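You operate a simulated robot arm through the tools that you are given. There is no shell and no other tool.

You run a simulated robot arm. Do the job below in one go: nothing can be reset, and whatever is moved stays where it is left.

JOB
Scan the film in the scanner, then park, switch off and lock the scanner.
Fine: unlock it before you switch it on; press Start once and Park once; leave the other buttons, dials and switches alone.
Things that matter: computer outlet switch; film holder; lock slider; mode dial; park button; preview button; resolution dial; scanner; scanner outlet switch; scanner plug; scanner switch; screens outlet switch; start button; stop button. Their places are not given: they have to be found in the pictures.

Only the result counts: the job must be done as asked and must still hold three seconds after the hand-in. Knocking over, shifting, dropping, spilling or breaking anything else fails it.

ROBOT AND FRAMES
A 7-joint arm with a two-finger parallel gripper, fixed in place. Base frame: the origin is at the foot of the arm, x ahead of it, y to its left, z up. Readings come in cm, degrees, newtons and seconds.
With the tool pointing down near the work surface it reaches from about 10 to 50 cm from the base axis. Its first joint turns from -166.0 to 166.0 degrees. Payload 1.57 kg.
The TCP is the grasp point between the finger pads, 3 cm short of the fingertips. In the tool frame z runs along the fingers and y along their closing line. The gripper opens to 8 cm. The fingers are 1.7 cm wide and 1.2 cm thick; the gripper's body (4 by 8.2 cm) begins 8 cm behind the TCP.
Orientation is told as [roll, pitch, yaw] about the base's x, y, z axes, in that order, counted from this pose: with the fingers straight down and closing along the base's y, the tool's x points along the base's -x, its y along +y and its z along -z.

CONTROLS
- The arm moves only by the tool apply_moves. Its argument "deltas" is a list of rows, each an object (a shift or turn left out is 0, a gripper value left out holds the last) with "claw": the opening, from 0 (shut) to 1 (fully open); "xyz": the shift along the base's x, y, z in m, a list of three; "rotation": the turn, a rotation vector about the base's x, y, z in degrees, a list of three. In form: [{"claw": claw, "xyz": [tx, ty, tz], "rotation": [wx, wy, wz]}, ...]. A call has 1 to 20 rows; each row shifts and turns the commanded pose from where the row before left it. Each row takes 0.2 s and may step no farther than 5 cm and 8.6 degrees from the row before; otherwise, or with a gripper value out of range, the whole call is refused. A pose out of reach is approached as far as the arm can. The call stops where the force on the tool passes 40 N (or 10 N more than at its start, if that is more) or the arm is blocked; 0.2 s more then pass. The fingers move at their own pace (about 7.2 cm/s each) and stop on an object; they squeeze with about 37 N. The grip force told is the motor's: it shows also when the fingers shut on nothing. Time passes only in rows, and 0.2 s behind the last, so rows that do not move let the fingers close. The reply holds the time, the measured pose of the TCP, the force on the tool along the base axes, the opening and the grip force, in the units named above and with some noise, with the torque about the TCP (base axes, N m) and any sound that the robot's microphone picked up, and new pictures: "views" is both (left out), scene, wrist or none.
- Cameras (640 x 400 px; columns grow to the right, rows downward): "scene" is fixed at [4.95, 50.29, 155.95]; the picture's right is [-0.78, -0.63, 0.00], its down [-0.40, 0.50, -0.76] and it looks along [0.48, -0.60, -0.65] (base axes); focal length 373 px, centre (320, 200). "wrist" rides on the gripper at [7.2, -0.6, -12.2] in the tool frame; the picture's right is [0.09, 1.00, 0.00], its down [-0.84, 0.08, -0.54] and it looks along [-0.54, 0.05, 0.84] (tool axes); focal length 238 px, centre (320, 200).
- lift_body(by): slides the trunk up (or, below 0, down) by that many cm; the arm rides with it, the base frame stays. It gives what a move gives, with no picture.
- probe_pixels(camera, pixels): for up to 12 pixels [column, row] of the newest picture of that camera ("zoom" is the newest enlarged one), the place [x, y, z] in the base frame of the surface seen there, good to about 0.2 cm. No time passes.
- enlarge(camera, box): a new picture of the part [left, top, right, bottom] of that camera's present view, enlarged. No time passes.
- sign_off(): hands the job in; it is judged then, once.

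Open the gripper and draw the arm clear of the work before you hand the job in, unless the task says otherwise.

The tools are called after "Call:" as a command line: name --argument value ..., lists and objects as JSON in quotes. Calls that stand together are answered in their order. apply_moves: Moves the arm, as the interface text tells. Its arguments: {"type":"object","properties":{"deltas":{"type":"array","items":{"type":"object","properties":{"claw":{"type":"number"},"xyz":{"type":"array","items":{"type":"number"}},"rotation":{"type":"array","items":{"type":"number"}}}}},"views":{"type":"string","enum":["both","scene","wrist","none"]}},"required":["deltas"]} The other tools are called the same way: lift_body (by) slides the trunk up or down; probe_pixels (camera, pixels) gives the place of the surface under pixels of a picture; enlarge (camera, box) takes an enlarged picture of a part of a camera's view; sign_off () hands the job in.

At the start:

```text
t: 0.0
tool_pos: [35.61, -29.1, 108.77]
tcp_rot: [0.0, 0.1, -0.1]
contact_force: [-0.3, 0.7, -0.8]
moment: [0.01, -0.02, -0.02]
gripper_width: 7.98
finger_force: 0.1
trunk travel left (down, up): [-85.9, 13.1]
```

scene: 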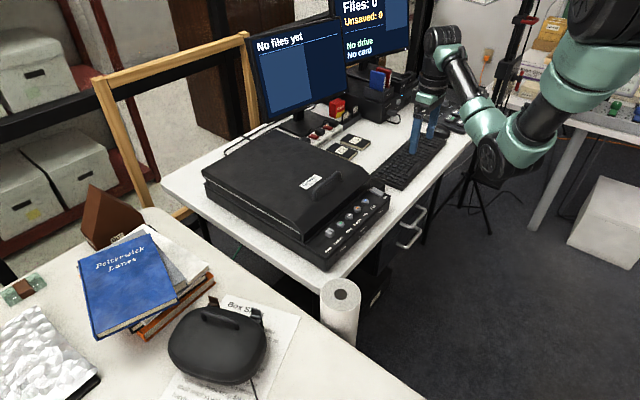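
wrist: 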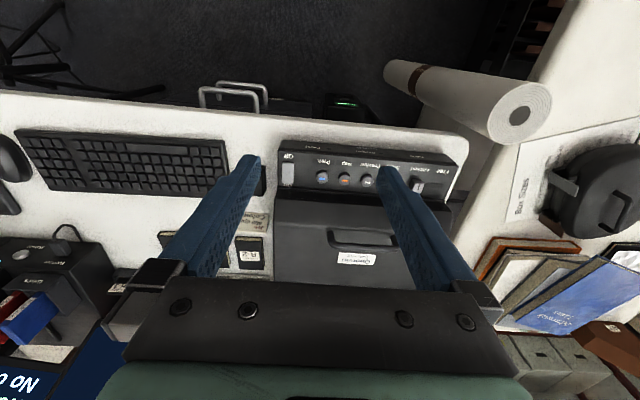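

The scanner sits around scene pixel (300,190), with its control panel at about (355,220) and a power strip near (325,130). I'll enlarge these areas to read the labels.

Call:
enlarge --camera "scene" --box '[310, 170, 400, 280]'

Call:
enlarge --camera "wrist" --box '[260, 130, 480, 210]'

Call:
enlarge --camera "scene" --box '[240, 80, 400, 180]'

Call:
enlarge --camera "scene" --box '[180, 110, 400, 280]'

```text
3.64 times, centred on (355, 225) of scene
```

zoom: 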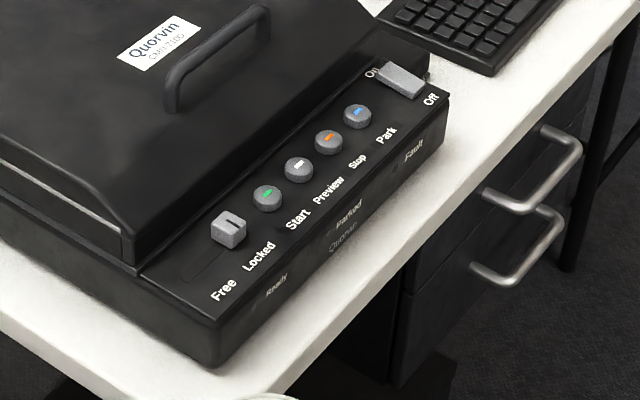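

```text
2.91 times, centred on (370, 170) of wrist
```

zoom: 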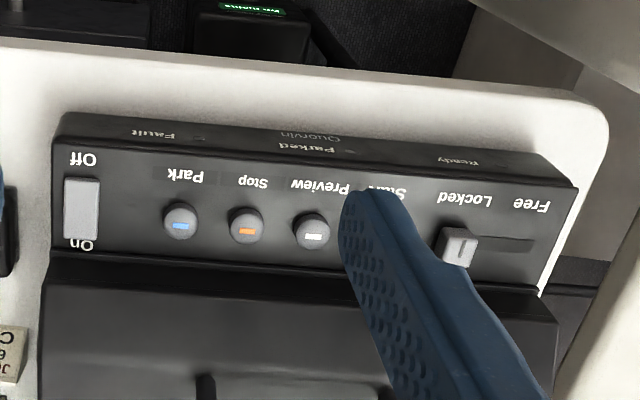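

```text
4.00 times, centred on (320, 130) of scene
```

zoom: 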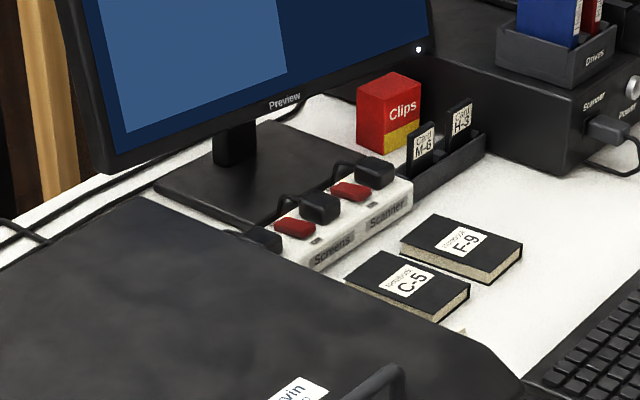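

```text
2.35 times, centred on (290, 195) of scene
```

zoom: 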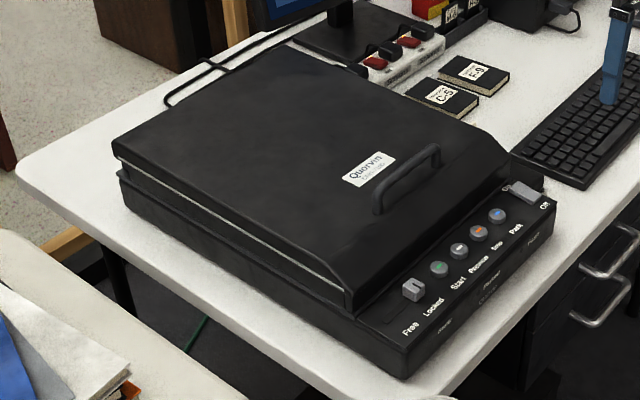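

The panel shows, left to right, the lock slider (Free/Locked), Start, Preview, Stop, Park and the rocker. Now I'll look at the screens, the dials and the power strip.

Call:
enlarge --camera "scene" --box '[240, 0, 420, 120]'

Call:
enlarge --camera "scene" --box '[295, 105, 365, 150]'

Call:
enlarge --camera "scene" --box '[340, 50, 480, 140]'

Call:
enlarge --camera "wrist" --box '[0, 200, 290, 400]'

Call:
enlarge --camera "scene" --box '[500, 50, 640, 140]'

```text
3.33 times, centred on (330, 60) of scene
```

zoom: 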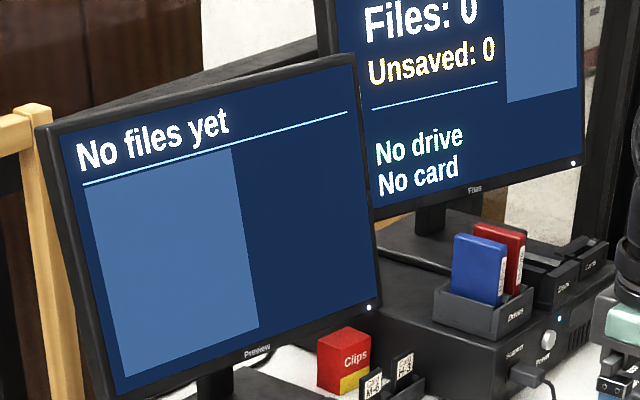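

```text
8.89 times, centred on (330, 128) of scene
```

zoom: 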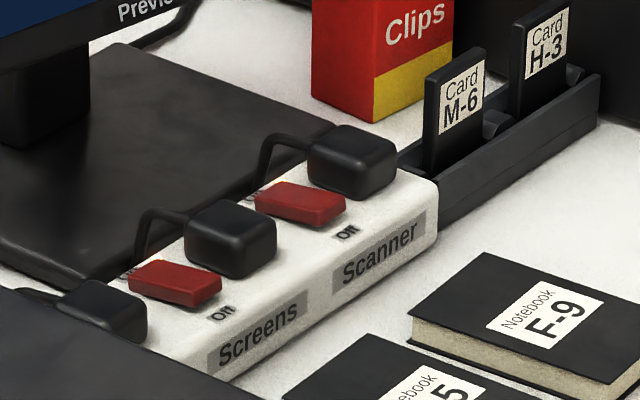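

```text
4.44 times, centred on (410, 95) of scene
```

zoom: 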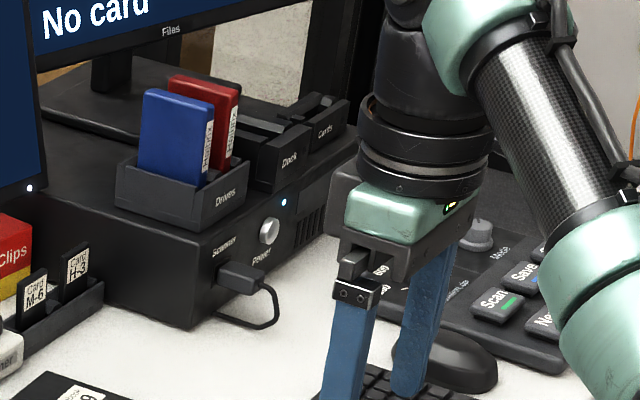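

```text
2.00 times, centred on (145, 300) of wrist
```

zoom: 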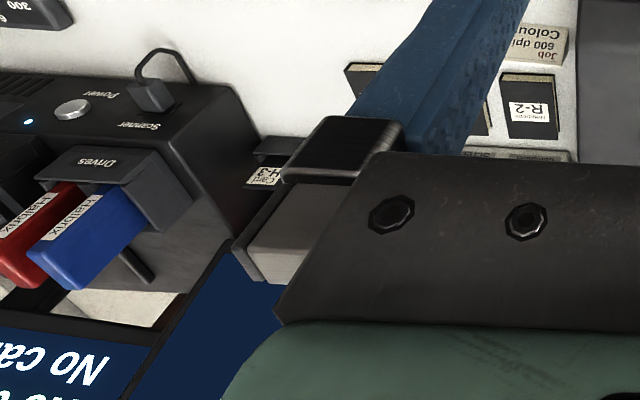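

```text
4.44 times, centred on (570, 95) of scene
```

zoom: 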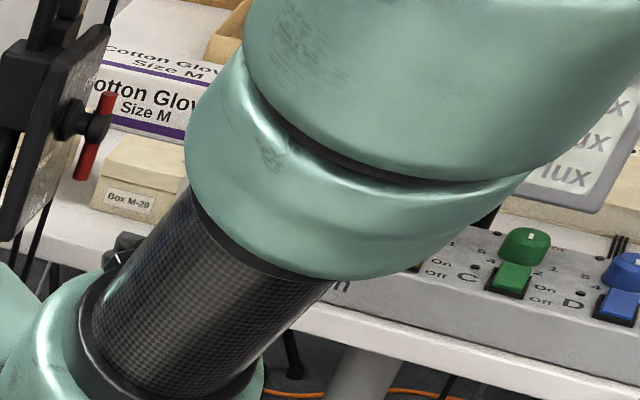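

The outlet switches for Screens (lit) and Scanner appear tilted the same way, so the scanner is probably powered. I'll probe the panel parts in the scene picture and look closer at the rocker.

Call:
enlarge --camera "scene" --box '[320, 180, 384, 220]'

Call:
enlarge --camera "scene" --box '[316, 210, 380, 250]'

Call:
probe_pixels --camera "scene" --pixels '[[320, 227], [328, 217], [337, 210], [346, 203], [353, 196], [361, 187], [368, 191], [372, 198], [320, 238], [367, 184], [315, 240], [323, 260]]'

Call:
enlarge --camera "wrist" --box '[220, 200, 290, 280]'

```text
10.00 times, centred on (352, 200) of scene
```

zoom: 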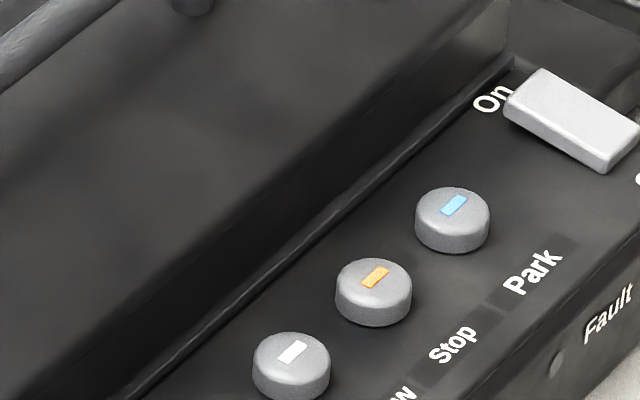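

```text
10.00 times, centred on (348, 230) of scene
```

zoom: 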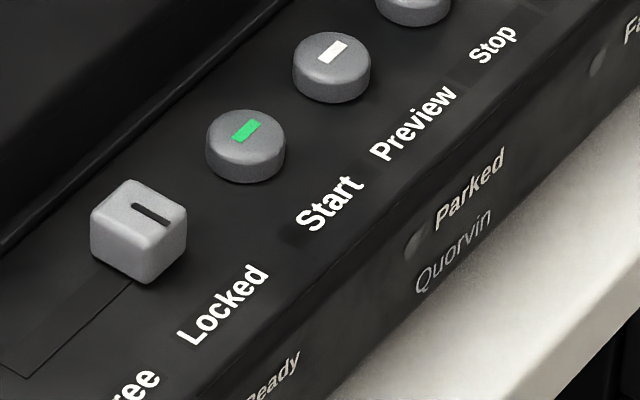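

```text
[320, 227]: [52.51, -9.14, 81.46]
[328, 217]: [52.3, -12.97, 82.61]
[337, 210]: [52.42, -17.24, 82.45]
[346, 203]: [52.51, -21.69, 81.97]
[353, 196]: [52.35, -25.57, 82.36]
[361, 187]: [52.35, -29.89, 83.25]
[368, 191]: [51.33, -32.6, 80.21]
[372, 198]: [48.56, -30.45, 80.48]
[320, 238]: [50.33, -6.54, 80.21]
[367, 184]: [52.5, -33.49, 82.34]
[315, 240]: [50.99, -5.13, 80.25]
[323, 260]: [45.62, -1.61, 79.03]
```

```text
5.00 times, centred on (255, 240) of wrist
```

zoom: 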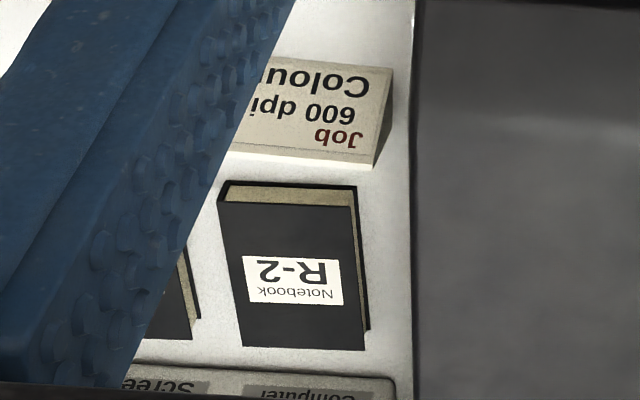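

The slider is at Locked (knob near (320,227)) and must go left toward Free. I'll probe precise heights on an enlarged picture.

Call:
enlarge --camera "scene" --box '[300, 206, 348, 236]'

```text
13.33 times, centred on (324, 221) of scene
```

zoom: 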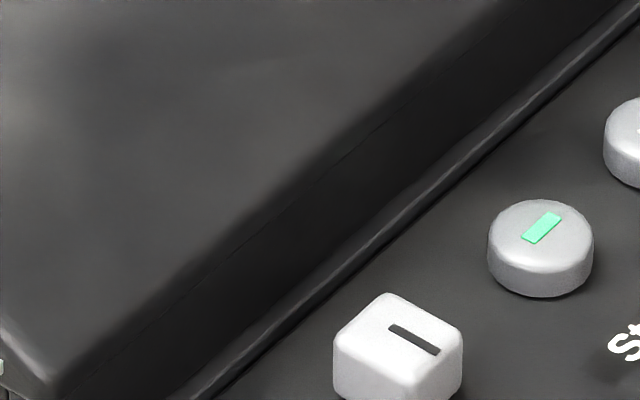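

I'll probe the knob corners, button, panel and lid edge in this zoom.

Call:
probe_pixels --camera "zoom" --pixels '[[345, 325], [388, 300], [455, 335], [412, 378], [400, 340], [495, 230], [585, 230], [540, 205], [540, 260], [430, 250], [480, 320], [300, 200]]'

```text
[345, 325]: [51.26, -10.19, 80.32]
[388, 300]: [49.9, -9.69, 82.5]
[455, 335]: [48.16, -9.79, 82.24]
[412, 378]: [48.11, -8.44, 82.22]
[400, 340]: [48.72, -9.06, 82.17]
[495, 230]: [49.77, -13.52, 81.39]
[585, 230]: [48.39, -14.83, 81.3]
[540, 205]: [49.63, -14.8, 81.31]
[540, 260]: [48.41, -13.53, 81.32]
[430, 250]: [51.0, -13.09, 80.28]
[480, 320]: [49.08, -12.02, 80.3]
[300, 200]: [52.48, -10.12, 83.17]
```

The knob centre is about (49.0,-9.2), top z 82.2; Start is about (49.05,-14.2), top 81.35; panel z 80.3. Now the other buttons, rocker and slot.

Call:
enlarge --camera "scene" --box '[336, 176, 384, 206]'

```text
13.33 times, centred on (360, 191) of scene
```

zoom: 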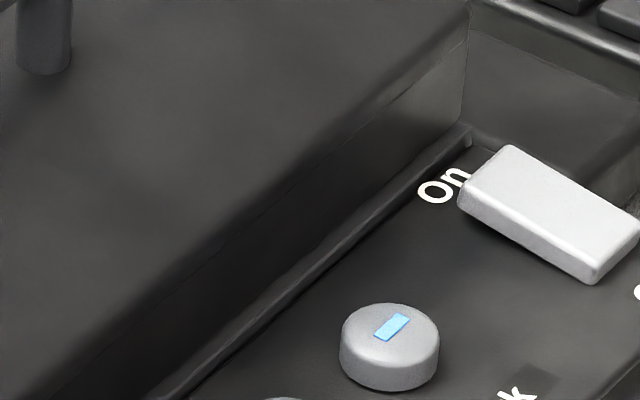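

Probing rocker ends, Park button and nearby lid surfaces.

Call:
probe_pixels --camera "zoom" --pixels '[[390, 330], [350, 330], [432, 330], [510, 155], [475, 195], [595, 265], [630, 230], [550, 210], [520, 280], [520, 70], [380, 230], [380, 160]]'

Call:
enlarge --camera "scene" --box '[300, 216, 348, 246]'

```text
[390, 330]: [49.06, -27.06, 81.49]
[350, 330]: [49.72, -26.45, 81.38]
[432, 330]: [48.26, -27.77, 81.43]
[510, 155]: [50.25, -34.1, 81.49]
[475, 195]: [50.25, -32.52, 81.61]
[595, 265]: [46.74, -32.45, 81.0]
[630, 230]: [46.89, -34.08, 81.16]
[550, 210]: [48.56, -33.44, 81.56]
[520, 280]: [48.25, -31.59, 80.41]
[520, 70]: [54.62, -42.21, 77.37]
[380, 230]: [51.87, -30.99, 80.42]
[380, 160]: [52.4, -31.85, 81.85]
```

```text
13.33 times, centred on (324, 231) of scene
```

zoom: 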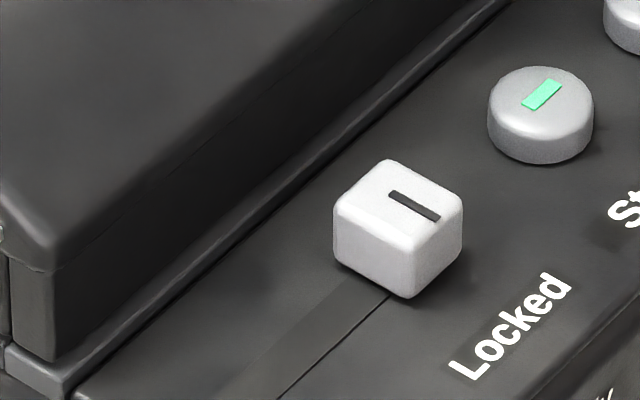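

The rocker's On end (x≈50.2, z 81.55) is high and its Off end (x≈46.8, z 81.05) low, so it is off. Now the slot's far end and Free mark.

Call:
enlarge --camera "scene" --box '[300, 226, 348, 256]'

```text
13.33 times, centred on (324, 241) of scene
```

zoom: 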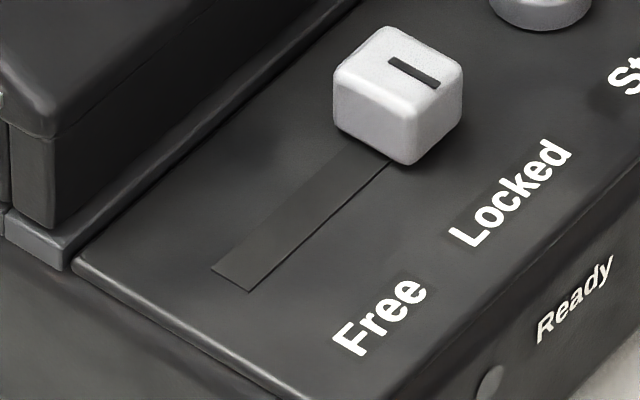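

I'll probe the slot end and lid handle, then lower speed: pre-set the gripper to about 3.4 cm while moving toward above the knob at (49.0,-9.2).

Call:
probe_pixels --camera "zoom" --pixels '[[230, 273], [215, 268], [250, 288], [400, 60], [30, 255], [60, 100]]'

Call:
probe_pixels --camera "scene" --pixels '[[338, 172], [315, 185], [326, 176], [300, 180], [260, 140]]'

Call:
apply_moves --deltas '[{"claw": 0.43, "xyz": [0.03, 0.04, 0]}, {"xyz": [0.03, 0.04, 0]}, {"xyz": [0.03, 0.04, 0]}, {"xyz": [0.03, 0.04, 0]}, {"xyz": [0.0139, 0.0385, 0]}, {}]'

```text
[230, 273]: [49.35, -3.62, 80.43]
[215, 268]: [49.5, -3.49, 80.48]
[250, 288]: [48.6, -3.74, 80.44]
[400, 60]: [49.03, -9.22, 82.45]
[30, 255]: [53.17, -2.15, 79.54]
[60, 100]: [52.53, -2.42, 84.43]
```

```text
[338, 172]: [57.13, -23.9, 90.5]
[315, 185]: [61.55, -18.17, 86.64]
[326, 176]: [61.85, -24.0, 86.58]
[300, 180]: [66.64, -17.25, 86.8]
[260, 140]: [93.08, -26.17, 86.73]
```

```text
t: 1.4
tool_pos: [49.36, -9.49, 108.9]
tcp_rot: [-0.1, -0.1, -0.1]
contact_force: [1.2, -0.5, -0.2]
moment: [0.0, -0.01, -0.02]
gripper_width: 3.42
finger_force: 0.1
trunk travel left (down, up): [-85.9, 13.1]
```

scene: 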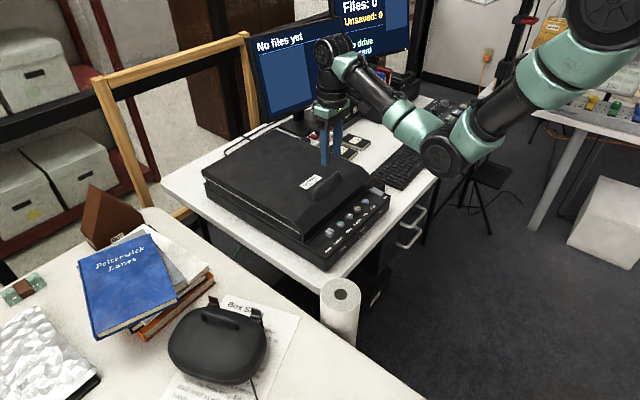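
wrist: 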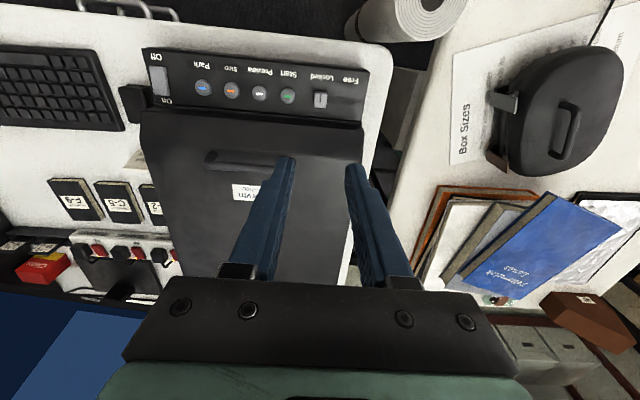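

The arm reached over the knob line. I'll check the wrist view of the power strip and the side plug at (133,100), and the elbow's height for lowering.

Call:
enlarge --camera "wrist" --box '[30, 170, 200, 300]'

Call:
enlarge --camera "wrist" --box '[110, 40, 390, 200]'

Call:
probe_pixels --camera "wrist" --pixels '[[133, 100], [320, 98], [287, 97], [260, 94], [231, 90], [202, 88], [160, 68], [160, 95]]'

Call:
probe_pixels --camera "scene" --pixels '[[440, 155], [440, 175], [410, 130], [365, 75], [335, 110], [500, 110], [480, 150], [600, 20]]'

```text
3.08 times, centred on (115, 235) of wrist
```

zoom: 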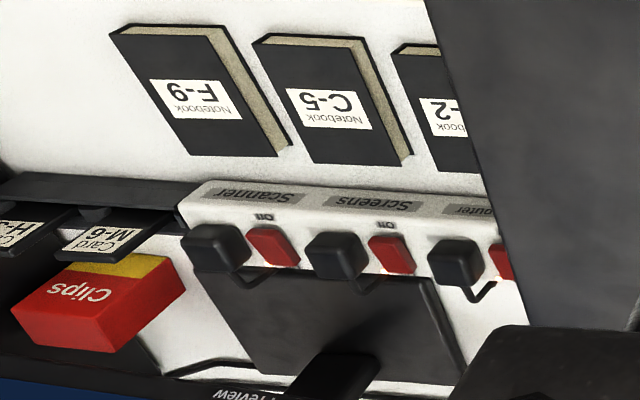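

```text
2.29 times, centred on (250, 120) of wrist
```

zoom: 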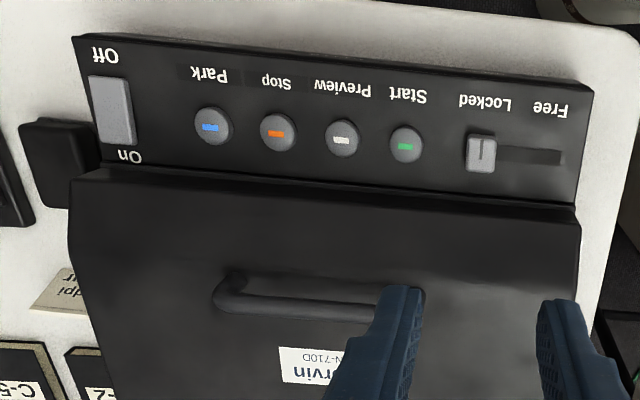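

```text
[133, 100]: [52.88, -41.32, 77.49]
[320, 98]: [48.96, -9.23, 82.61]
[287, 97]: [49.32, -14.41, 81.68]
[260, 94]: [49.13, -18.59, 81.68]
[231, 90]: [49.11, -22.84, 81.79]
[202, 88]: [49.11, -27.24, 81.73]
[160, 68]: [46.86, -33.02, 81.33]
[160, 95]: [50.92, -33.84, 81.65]
```

```text
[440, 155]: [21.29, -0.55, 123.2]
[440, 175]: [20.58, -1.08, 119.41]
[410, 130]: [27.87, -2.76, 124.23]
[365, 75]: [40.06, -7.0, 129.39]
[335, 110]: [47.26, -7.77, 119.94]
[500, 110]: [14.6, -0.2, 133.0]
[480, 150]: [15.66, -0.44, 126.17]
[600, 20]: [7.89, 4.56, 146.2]
```

Everything agrees: knob at (49.0,-9.2), rocker centre (48.6,-33.3). I'll lower the trunk 21 cm to bring the fingers near the knob.

Call:
lift_body --by -21

Call:
apply_moves --deltas '[{"xyz": [-0.003, 0.0025, 0]}, {}]'

```text
t: 3.6
tool_pos: [49.35, -9.52, 87.75]
tcp_rot: [0.0, 0.0, 0.0]
contact_force: [-1.3, 0.3, 0.4]
moment: [0.04, 0.02, 0.04]
gripper_width: 3.44
finger_force: 0.0
trunk travel left (down, up): [-64.9, 34.1]
```

```text
t: 4.2
tool_pos: [49.04, -9.29, 88.05]
tcp_rot: [0.0, -0.1, 0.0]
contact_force: [0.5, 0.9, -0.4]
moment: [-0.03, 0.04, 0.0]
gripper_width: 3.47
finger_force: 0.1
trunk travel left (down, up): [-64.9, 34.1]
```

scene: 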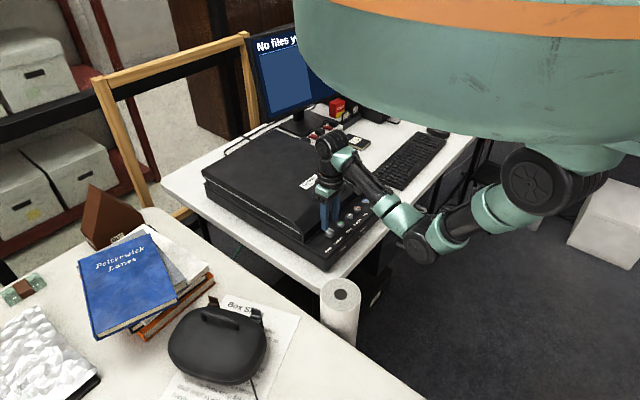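
wrist: 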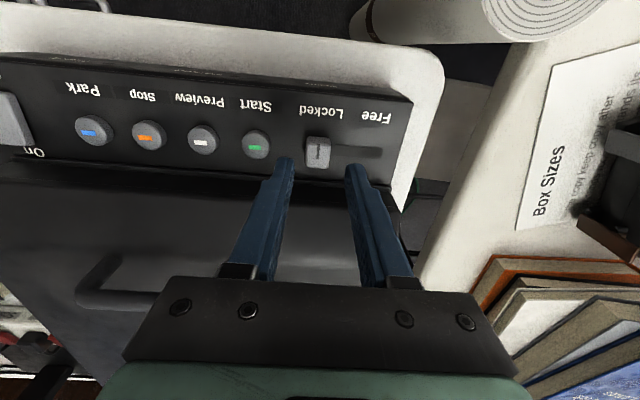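

The fingers straddle the knob in the wrist view (knob at (318,152)). Descend 3.9 cm so tips are at about 81.1, watching forces.

Call:
apply_moves --deltas '[{"xyz": [0, 0, -0.015]}, {"xyz": [0, 0, -0.01]}, {"xyz": [0, 0, -0.007]}, {"xyz": [0, 0, -0.007]}, {}]'

```text
t: 5.5
tool_pos: [48.95, -9.26, 83.74]
tcp_rot: [0.1, 0.0, 0.0]
contact_force: [0.8, 0.3, -0.4]
moment: [0.0, 0.01, -0.02]
gripper_width: 3.43
finger_force: 0.0
trunk travel left (down, up): [-64.9, 34.1]
```

scene: 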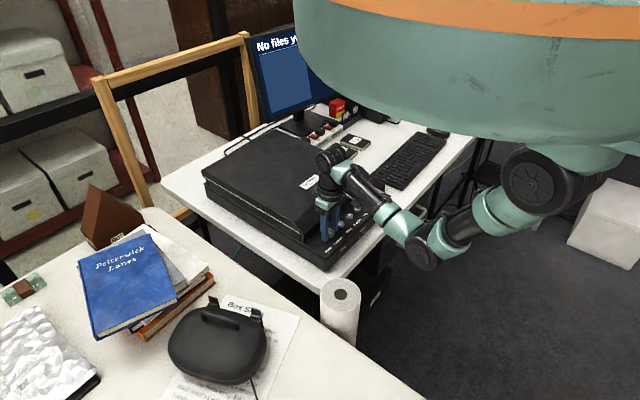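
wrist: 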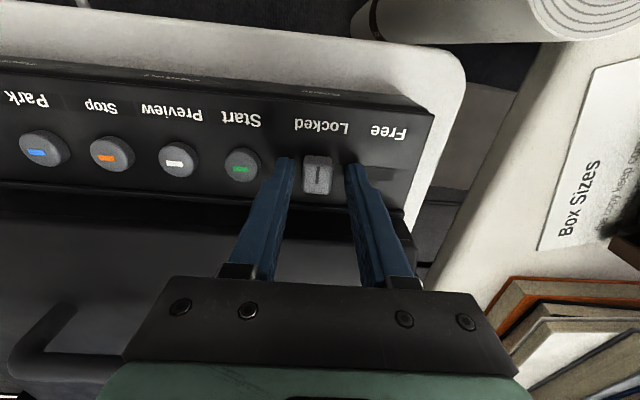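

Fingers are either side of the knob at (318,175), clear of the panel. I'll push toward +y (Free) in small steps.

Call:
apply_moves --deltas '[{"xyz": [0, 0.006, 0.001]}, {"xyz": [0, 0.006, 0]}, {"xyz": [0, 0.006, 0]}, {"xyz": [0, 0.006, 0]}, {"xyz": [0, 0.006, 0]}, {"xyz": [0, 0.006, 0]}, {"xyz": [0, 0.005, 0]}, {}]'

```text
t: 7.2
tool_pos: [48.96, -5.22, 84.17]
tcp_rot: [0.0, 0.1, 0.0]
contact_force: [-0.3, -0.1, 0.7]
moment: [0.01, 0.02, 0.02]
gripper_width: 3.45
finger_force: 0.2
trunk travel left (down, up): [-64.9, 34.1]
```

scene: 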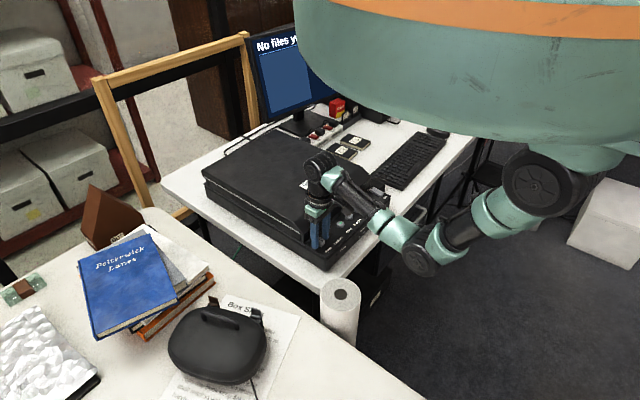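
wrist: 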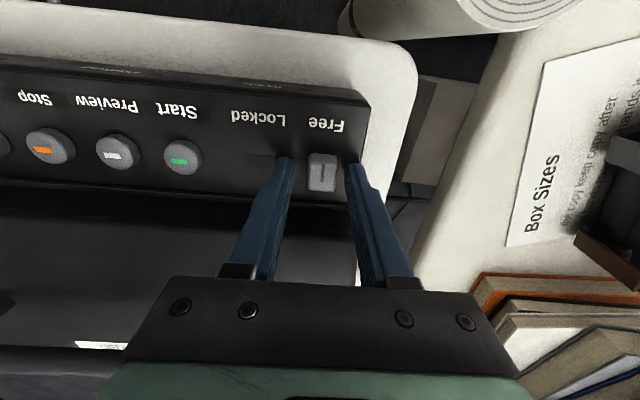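

No contact force and the knob sits off the left finger, so it may have clicked over to Free. I'll probe its position.

Call:
probe_pixels --camera "wrist" --pixels '[[322, 170], [311, 170], [335, 170], [300, 165], [345, 160]]'

Call:
enlarge --camera "wrist" --box '[220, 80, 400, 220]'

```text
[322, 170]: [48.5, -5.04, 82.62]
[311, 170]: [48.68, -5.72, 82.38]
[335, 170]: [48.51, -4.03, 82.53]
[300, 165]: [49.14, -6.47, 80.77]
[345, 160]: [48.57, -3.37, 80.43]
```

```text
2.86 times, centred on (310, 150) of wrist
```

zoom: 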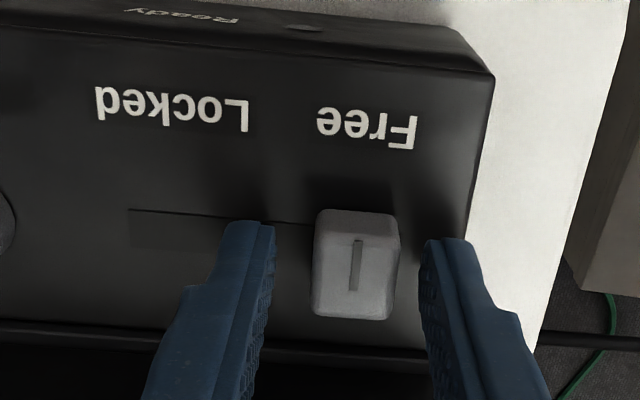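

The knob is now at y≈-4.9, under "Free". I'll nudge it gently once more to make sure it is at its end stop.

Call:
apply_moves --deltas '[{"xyz": [0, 0.006, 0]}, {"xyz": [0, 0.005, 0]}, {"xyz": [0, 0.002, 0]}, {}]' --views "wrist"

```text
t: 8.2
tool_pos: [49.11, -3.93, 84.08]
tcp_rot: [0.0, 0.0, -0.1]
contact_force: [1.9, -8.5, -2.5]
moment: [-0.13, -0.07, 0.08]
gripper_width: 4.13
finger_force: 3.9
trunk travel left (down, up): [-64.9, 34.1]
```

wrist: 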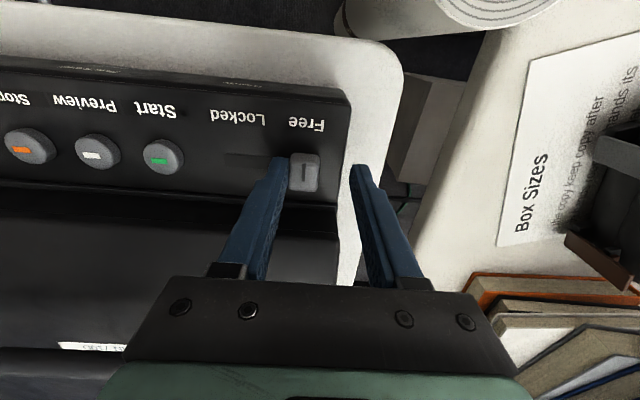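

The knob is against its stop (8.5 N reaction), so it is Free. Back off, rise, close the fingers and move over the rocker.

Call:
apply_moves --deltas '[{"xyz": [0, -0.01, 0]}, {"xyz": [0, 0, 0.03]}, {"xyz": [0, 0, 0.03]}, {"claw": 0}, {"xyz": [0, -0.045, 0]}, {"xyz": [0, -0.045, 0]}, {"xyz": [0, -0.045, 0]}, {"xyz": [0, -0.045, 0]}, {"xyz": [0.004, -0.045, 0]}, {"xyz": [0.004, -0.045, 0]}, {"xyz": [0, -0.013, 0]}, {}]'

```text
t: 10.8
tool_pos: [49.72, -33.32, 89.91]
tcp_rot: [0.0, 0.0, 0.0]
contact_force: [0.7, 1.0, -0.3]
moment: [0.0, 0.03, -0.01]
gripper_width: 0.01
finger_force: 21.9
trunk travel left (down, up): [-64.9, 34.1]
```

scene: 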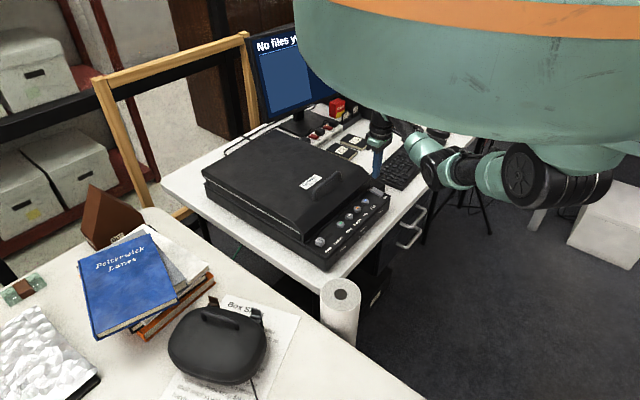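
wrist: 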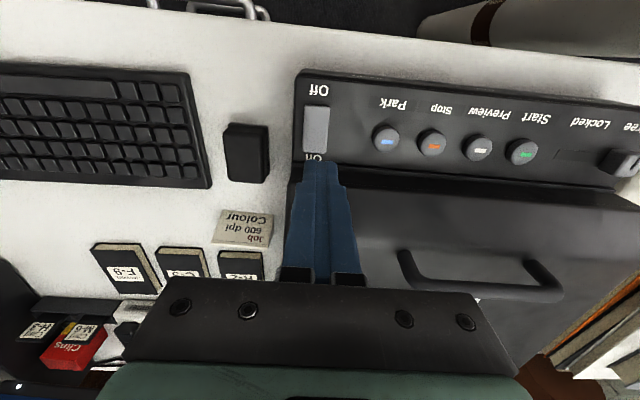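

The closed fingers are above the On end of the rocker at wrist (316,160). I'll descend to just above it, then press in small steps.

Call:
apply_moves --deltas '[{"xyz": [0.002, 0, -0.03]}, {"xyz": [0, 0, -0.02]}, {"xyz": [0, 0, -0.003]}, {"xyz": [0, 0, -0.002]}, {"xyz": [0, 0, -0.002]}, {"xyz": [0, 0, -0.002]}, {}]'

```text
t: 12.4
tool_pos: [49.98, -33.19, 84.36]
tcp_rot: [-0.2, -0.1, 0.1]
contact_force: [-4.1, -0.4, 13.5]
moment: [-0.01, 0.2, -0.01]
gripper_width: 0.0
finger_force: 21.4
trunk travel left (down, up): [-64.9, 34.1]
```

scene: 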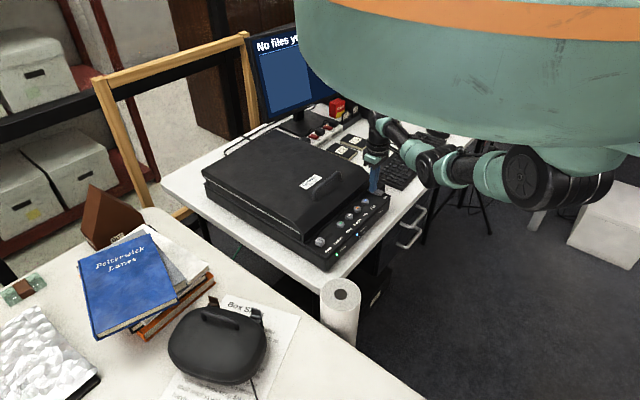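
wrist: 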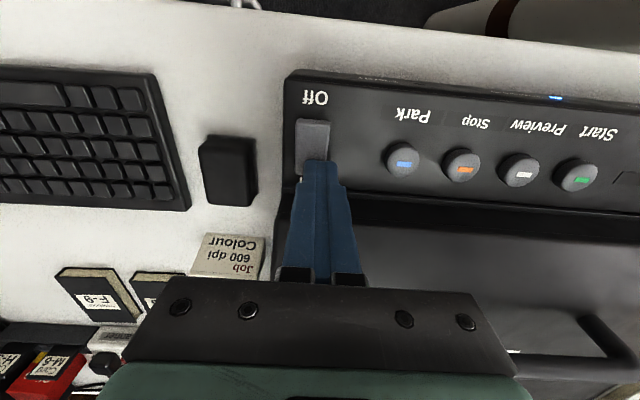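

A blue indicator (Parked) lit at wrist (555,97), so it is powered. I'll rise and check the rocker latched.

Call:
apply_moves --deltas '[{"xyz": [0, 0, 0.02]}, {"xyz": [-0.01, 0.03, 0.025]}, {}]'

Call:
enlarge --camera "wrist" --box '[190, 60, 640, 200]'

Call:
enlarge --camera "scene" --box '[310, 180, 400, 280]'

Call:
enlarge --camera "scene" --box '[230, 10, 400, 120]'

```text
t: 13.2
tool_pos: [49.17, -30.08, 88.98]
tcp_rot: [0.0, 0.0, -0.1]
contact_force: [-0.4, -0.3, 0.1]
moment: [0.01, -0.03, 0.0]
gripper_width: 0.02
finger_force: 21.1
trunk travel left (down, up): [-64.9, 34.1]
```

scene: 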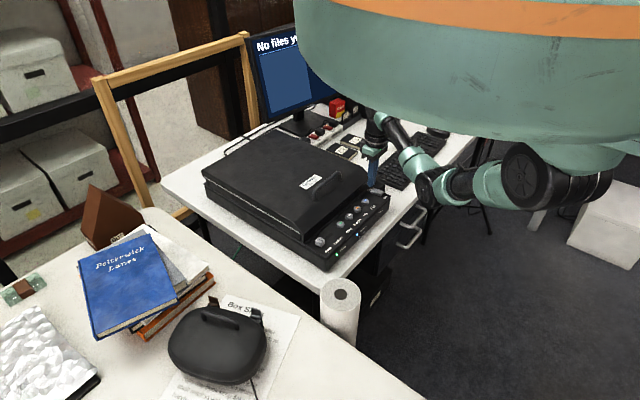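
wrist: 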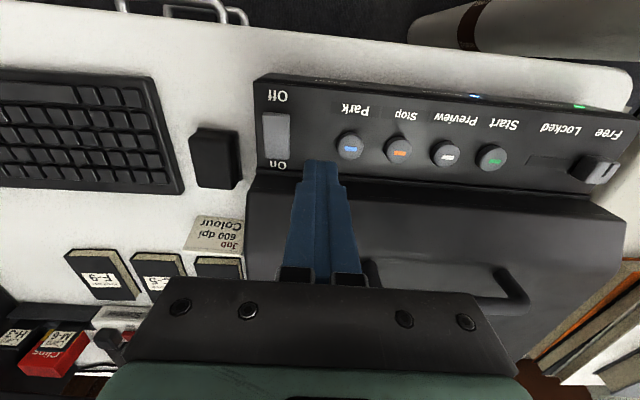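

```text
1.42 times, centred on (415, 130) of wrist
```

zoom: 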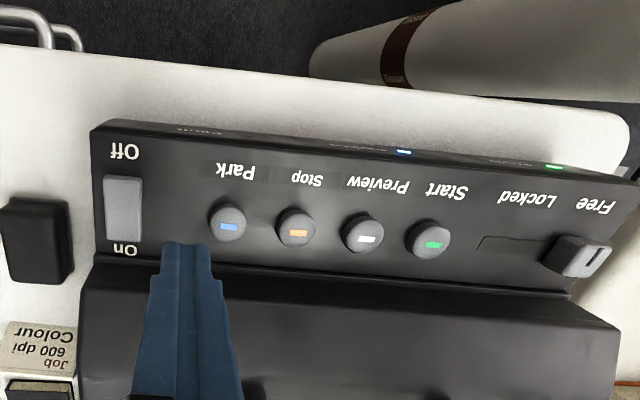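

```text
4.00 times, centred on (355, 230) of scene
```

zoom: 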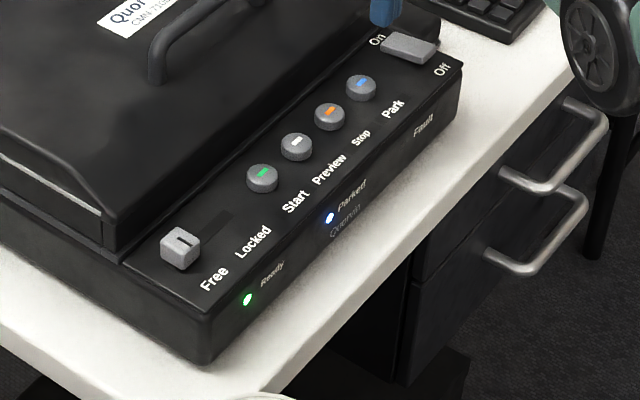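

```text
3.64 times, centred on (315, 65) of scene
```

zoom: 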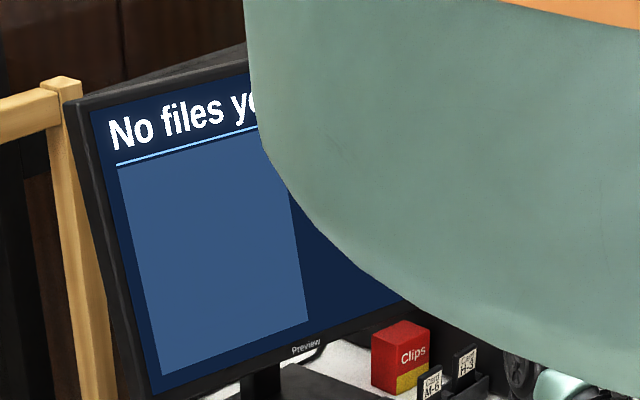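

Ready (green) and Parked (blue) LEDs are lit, no fault. Next I move over Start at (49.1,-14.3).

Call:
apply_moves --deltas '[{"xyz": [0, 0.045, 0]}, {"xyz": [0, 0.045, 0]}, {"xyz": [0, 0.045, 0]}, {"xyz": [-0.001, 0.0228, 0]}, {}, {"xyz": [0, 0, -0.025]}, {}]'

```text
t: 14.8
tool_pos: [48.86, -14.37, 85.91]
tcp_rot: [0.0, 0.0, 0.0]
contact_force: [-0.7, -0.6, -0.8]
moment: [0.02, -0.02, 0.0]
gripper_width: 0.0
finger_force: 20.9
trunk travel left (down, up): [-64.9, 34.1]
```

scene: 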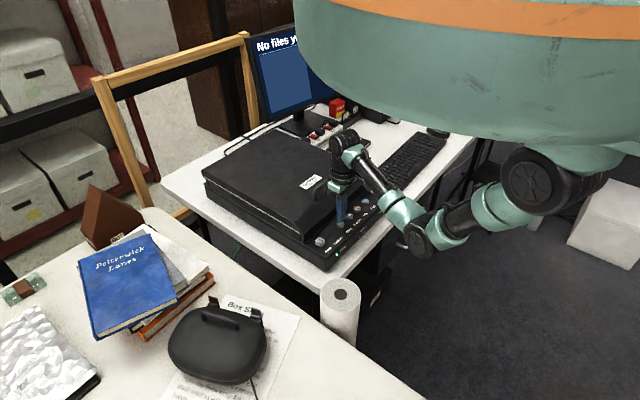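
wrist: 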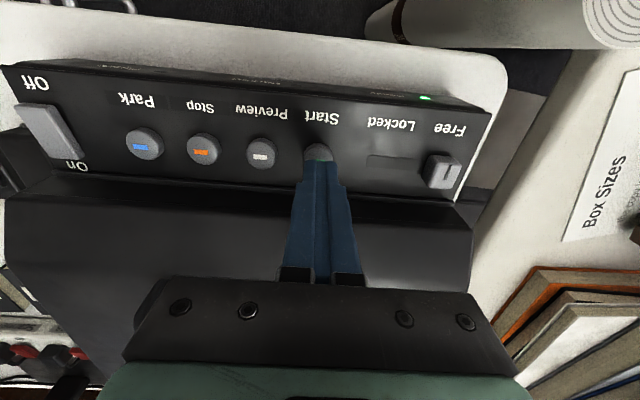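

The tip is 1.5 cm above Start. The Parked LED looks dim now, so I'll check the LEDs before pressing.

Call:
enlarge --camera "wrist" --box '[200, 60, 500, 200]'

Call:
enlarge --camera "scene" --box '[310, 180, 400, 280]'

```text
2.13 times, centred on (350, 130) of wrist
```

zoom: 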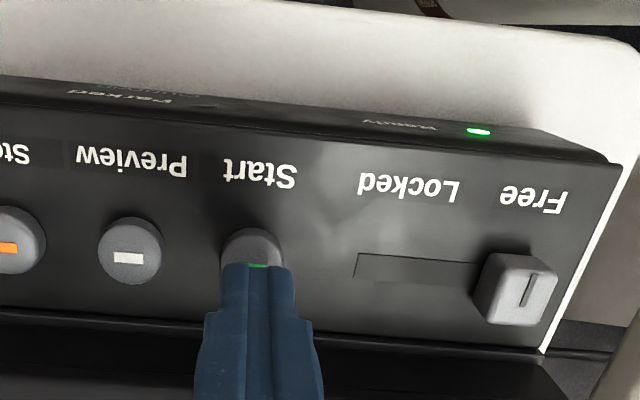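

```text
4.00 times, centred on (355, 230) of scene
```

zoom: 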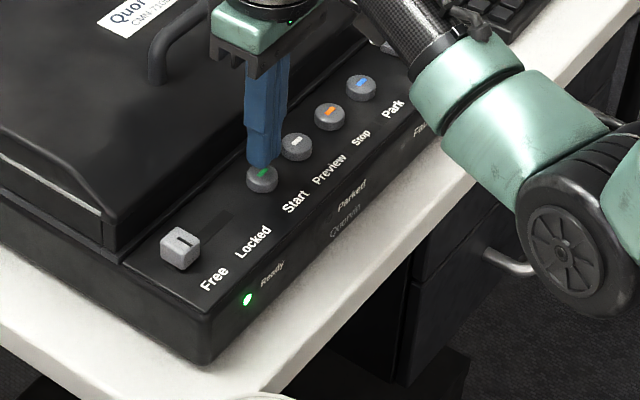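

The Parked LED went off after power-up (the carriage left park) while Ready stays green. I'll wait a couple of seconds to see whether the state is steady.

Call:
apply_moves --deltas '[{}, {}, {}, {}, {}, {}, {}, {}]' --views "scene"

Call:
enlarge --camera "scene" --box '[310, 180, 400, 280]'

```text
t: 16.6
tool_pos: [49.05, -14.42, 86.1]
tcp_rot: [0.0, -0.1, -0.1]
contact_force: [0.0, 0.7, 0.1]
moment: [0.01, 0.03, 0.02]
gripper_width: 0.0
finger_force: 21.5
trunk travel left (down, up): [-64.9, 34.1]
```

scene: 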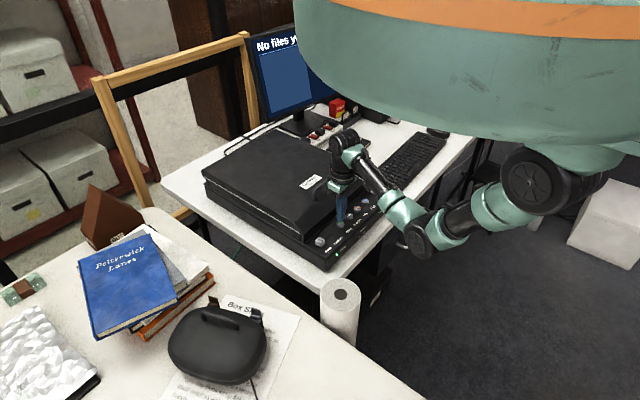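

```text
4.00 times, centred on (355, 230) of scene
```

zoom: 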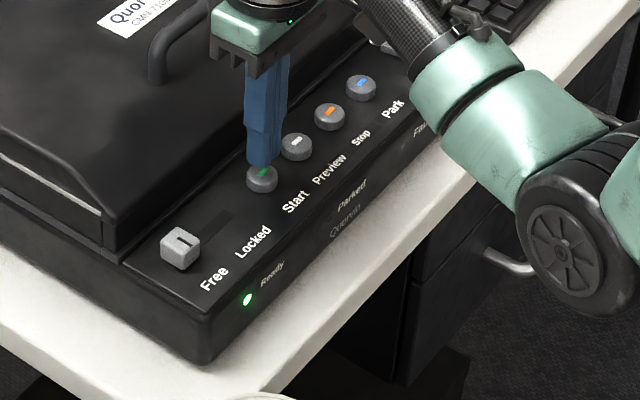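

Ready is steady. Pressing Start once: tip from z≈83.0 down to about 81.1, in small steps, then release.

Call:
apply_moves --deltas '[{"xyz": [0, 0.001, -0.012]}, {"xyz": [0, 0, -0.003]}, {"xyz": [0, 0, -0.002]}, {"xyz": [0, 0, -0.002]}, {}]'

Call:
enlarge --camera "scene" --box '[310, 180, 400, 280]'

```text
t: 17.9
tool_pos: [48.94, -14.11, 84.09]
tcp_rot: [-0.1, -0.1, 0.0]
contact_force: [2.9, 0.3, 3.0]
moment: [0.03, -0.05, 0.01]
gripper_width: 0.0
finger_force: 21.0
trunk travel left (down, up): [-64.9, 34.1]
```

scene: 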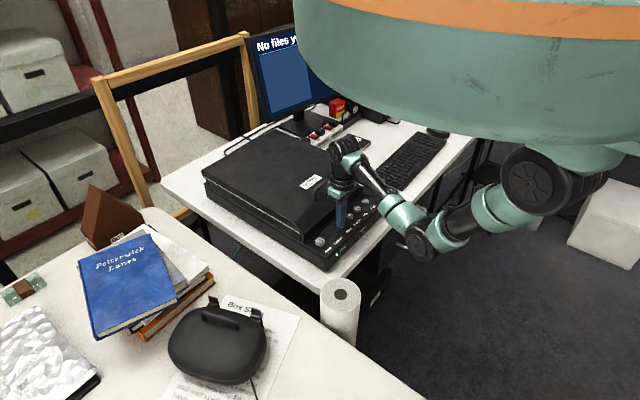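
wrist: 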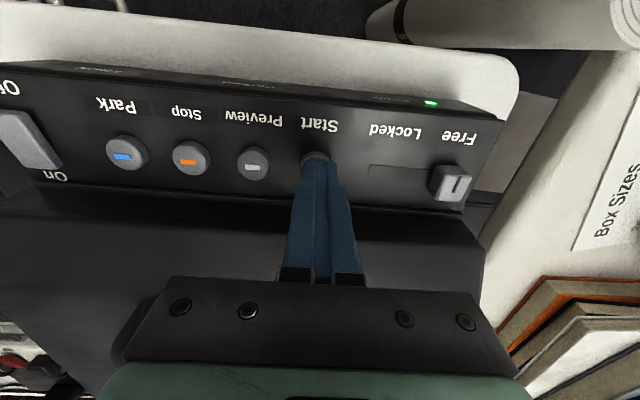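

```text
4.00 times, centred on (355, 230) of scene
```

zoom: 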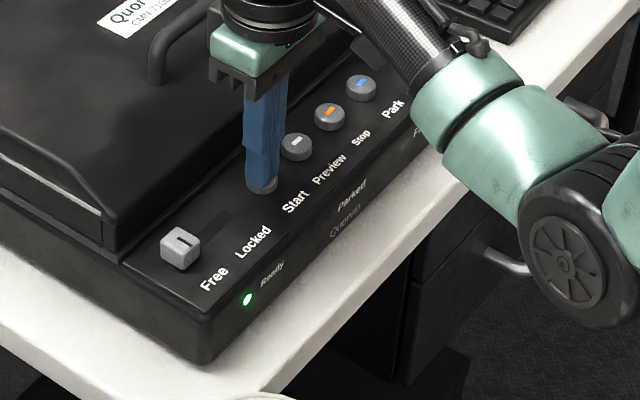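

Contact began (3 N) but the LED is unchanged, so the button may not have bottomed. Continuing down a little.

Call:
apply_moves --deltas '[{"xyz": [0, 0, -0.0015]}, {"xyz": [0, 0, -0.0015]}, {}]' --views "scene"

Call:
enlarge --camera "scene" --box '[310, 180, 400, 280]'

Call:
enlarge --camera "scene" --box '[230, 10, 400, 120]'

```text
t: 18.6
tool_pos: [48.91, -14.27, 84.03]
tcp_rot: [0.1, -0.1, 0.0]
contact_force: [2.7, 1.4, 5.7]
moment: [0.0, -0.08, -0.01]
gripper_width: 0.01
finger_force: 21.6
trunk travel left (down, up): [-64.9, 34.1]
heard: click
```

scene: 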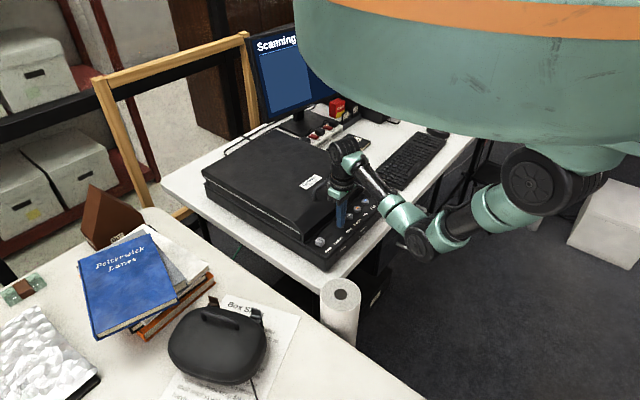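

```text
4.00 times, centred on (355, 230) of scene
```

zoom: 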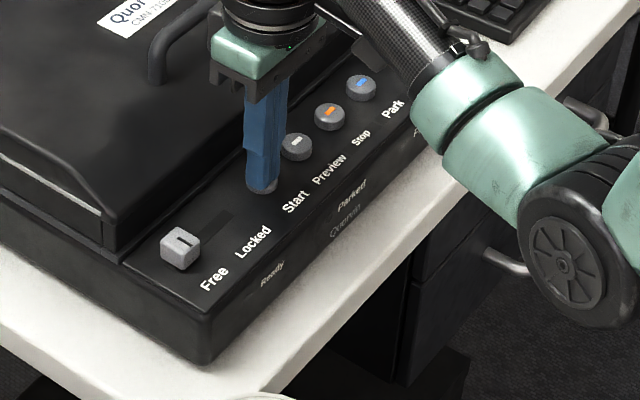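

```text
3.64 times, centred on (315, 65) of scene
```

zoom: 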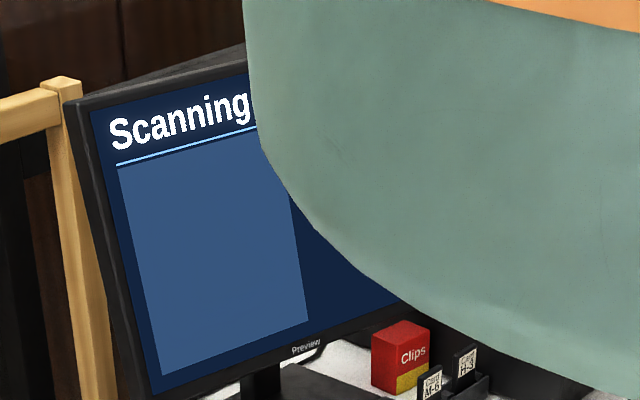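

A click was heard and the screen says "Scanning". Releasing Start straight up and waiting while the scan runs.

Call:
apply_moves --deltas '[{"xyz": [0, 0, 0.02]}, {"xyz": [0, 0, 0.025]}, {}, {}, {}, {}, {}, {}, {}, {}]' --views "scene"

Call:
enlarge --camera "scene" --box '[310, 180, 400, 280]'

Call:
enlarge --camera "scene" --box '[230, 10, 400, 120]'

```text
t: 20.9
tool_pos: [48.92, -14.18, 88.52]
tcp_rot: [0.0, 0.0, 0.0]
contact_force: [-0.4, 0.0, -1.5]
moment: [-0.01, 0.02, 0.0]
gripper_width: 0.0
finger_force: 21.2
trunk travel left (down, up): [-64.9, 34.1]
```

scene: 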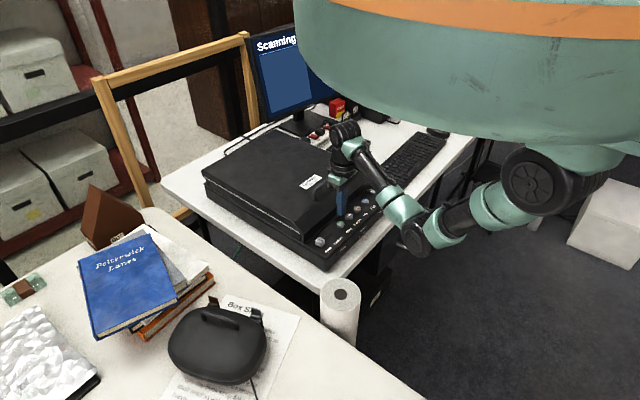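

```text
4.00 times, centred on (355, 230) of scene
```

zoom: 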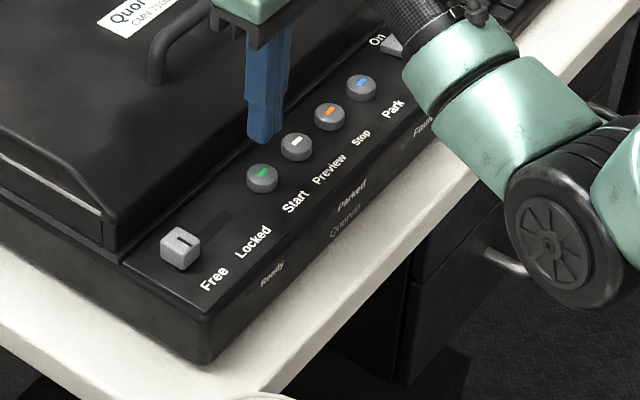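

```text
3.64 times, centred on (315, 65) of scene
```

zoom: 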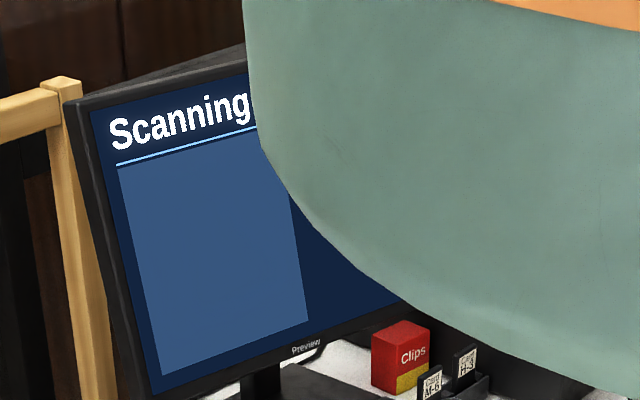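

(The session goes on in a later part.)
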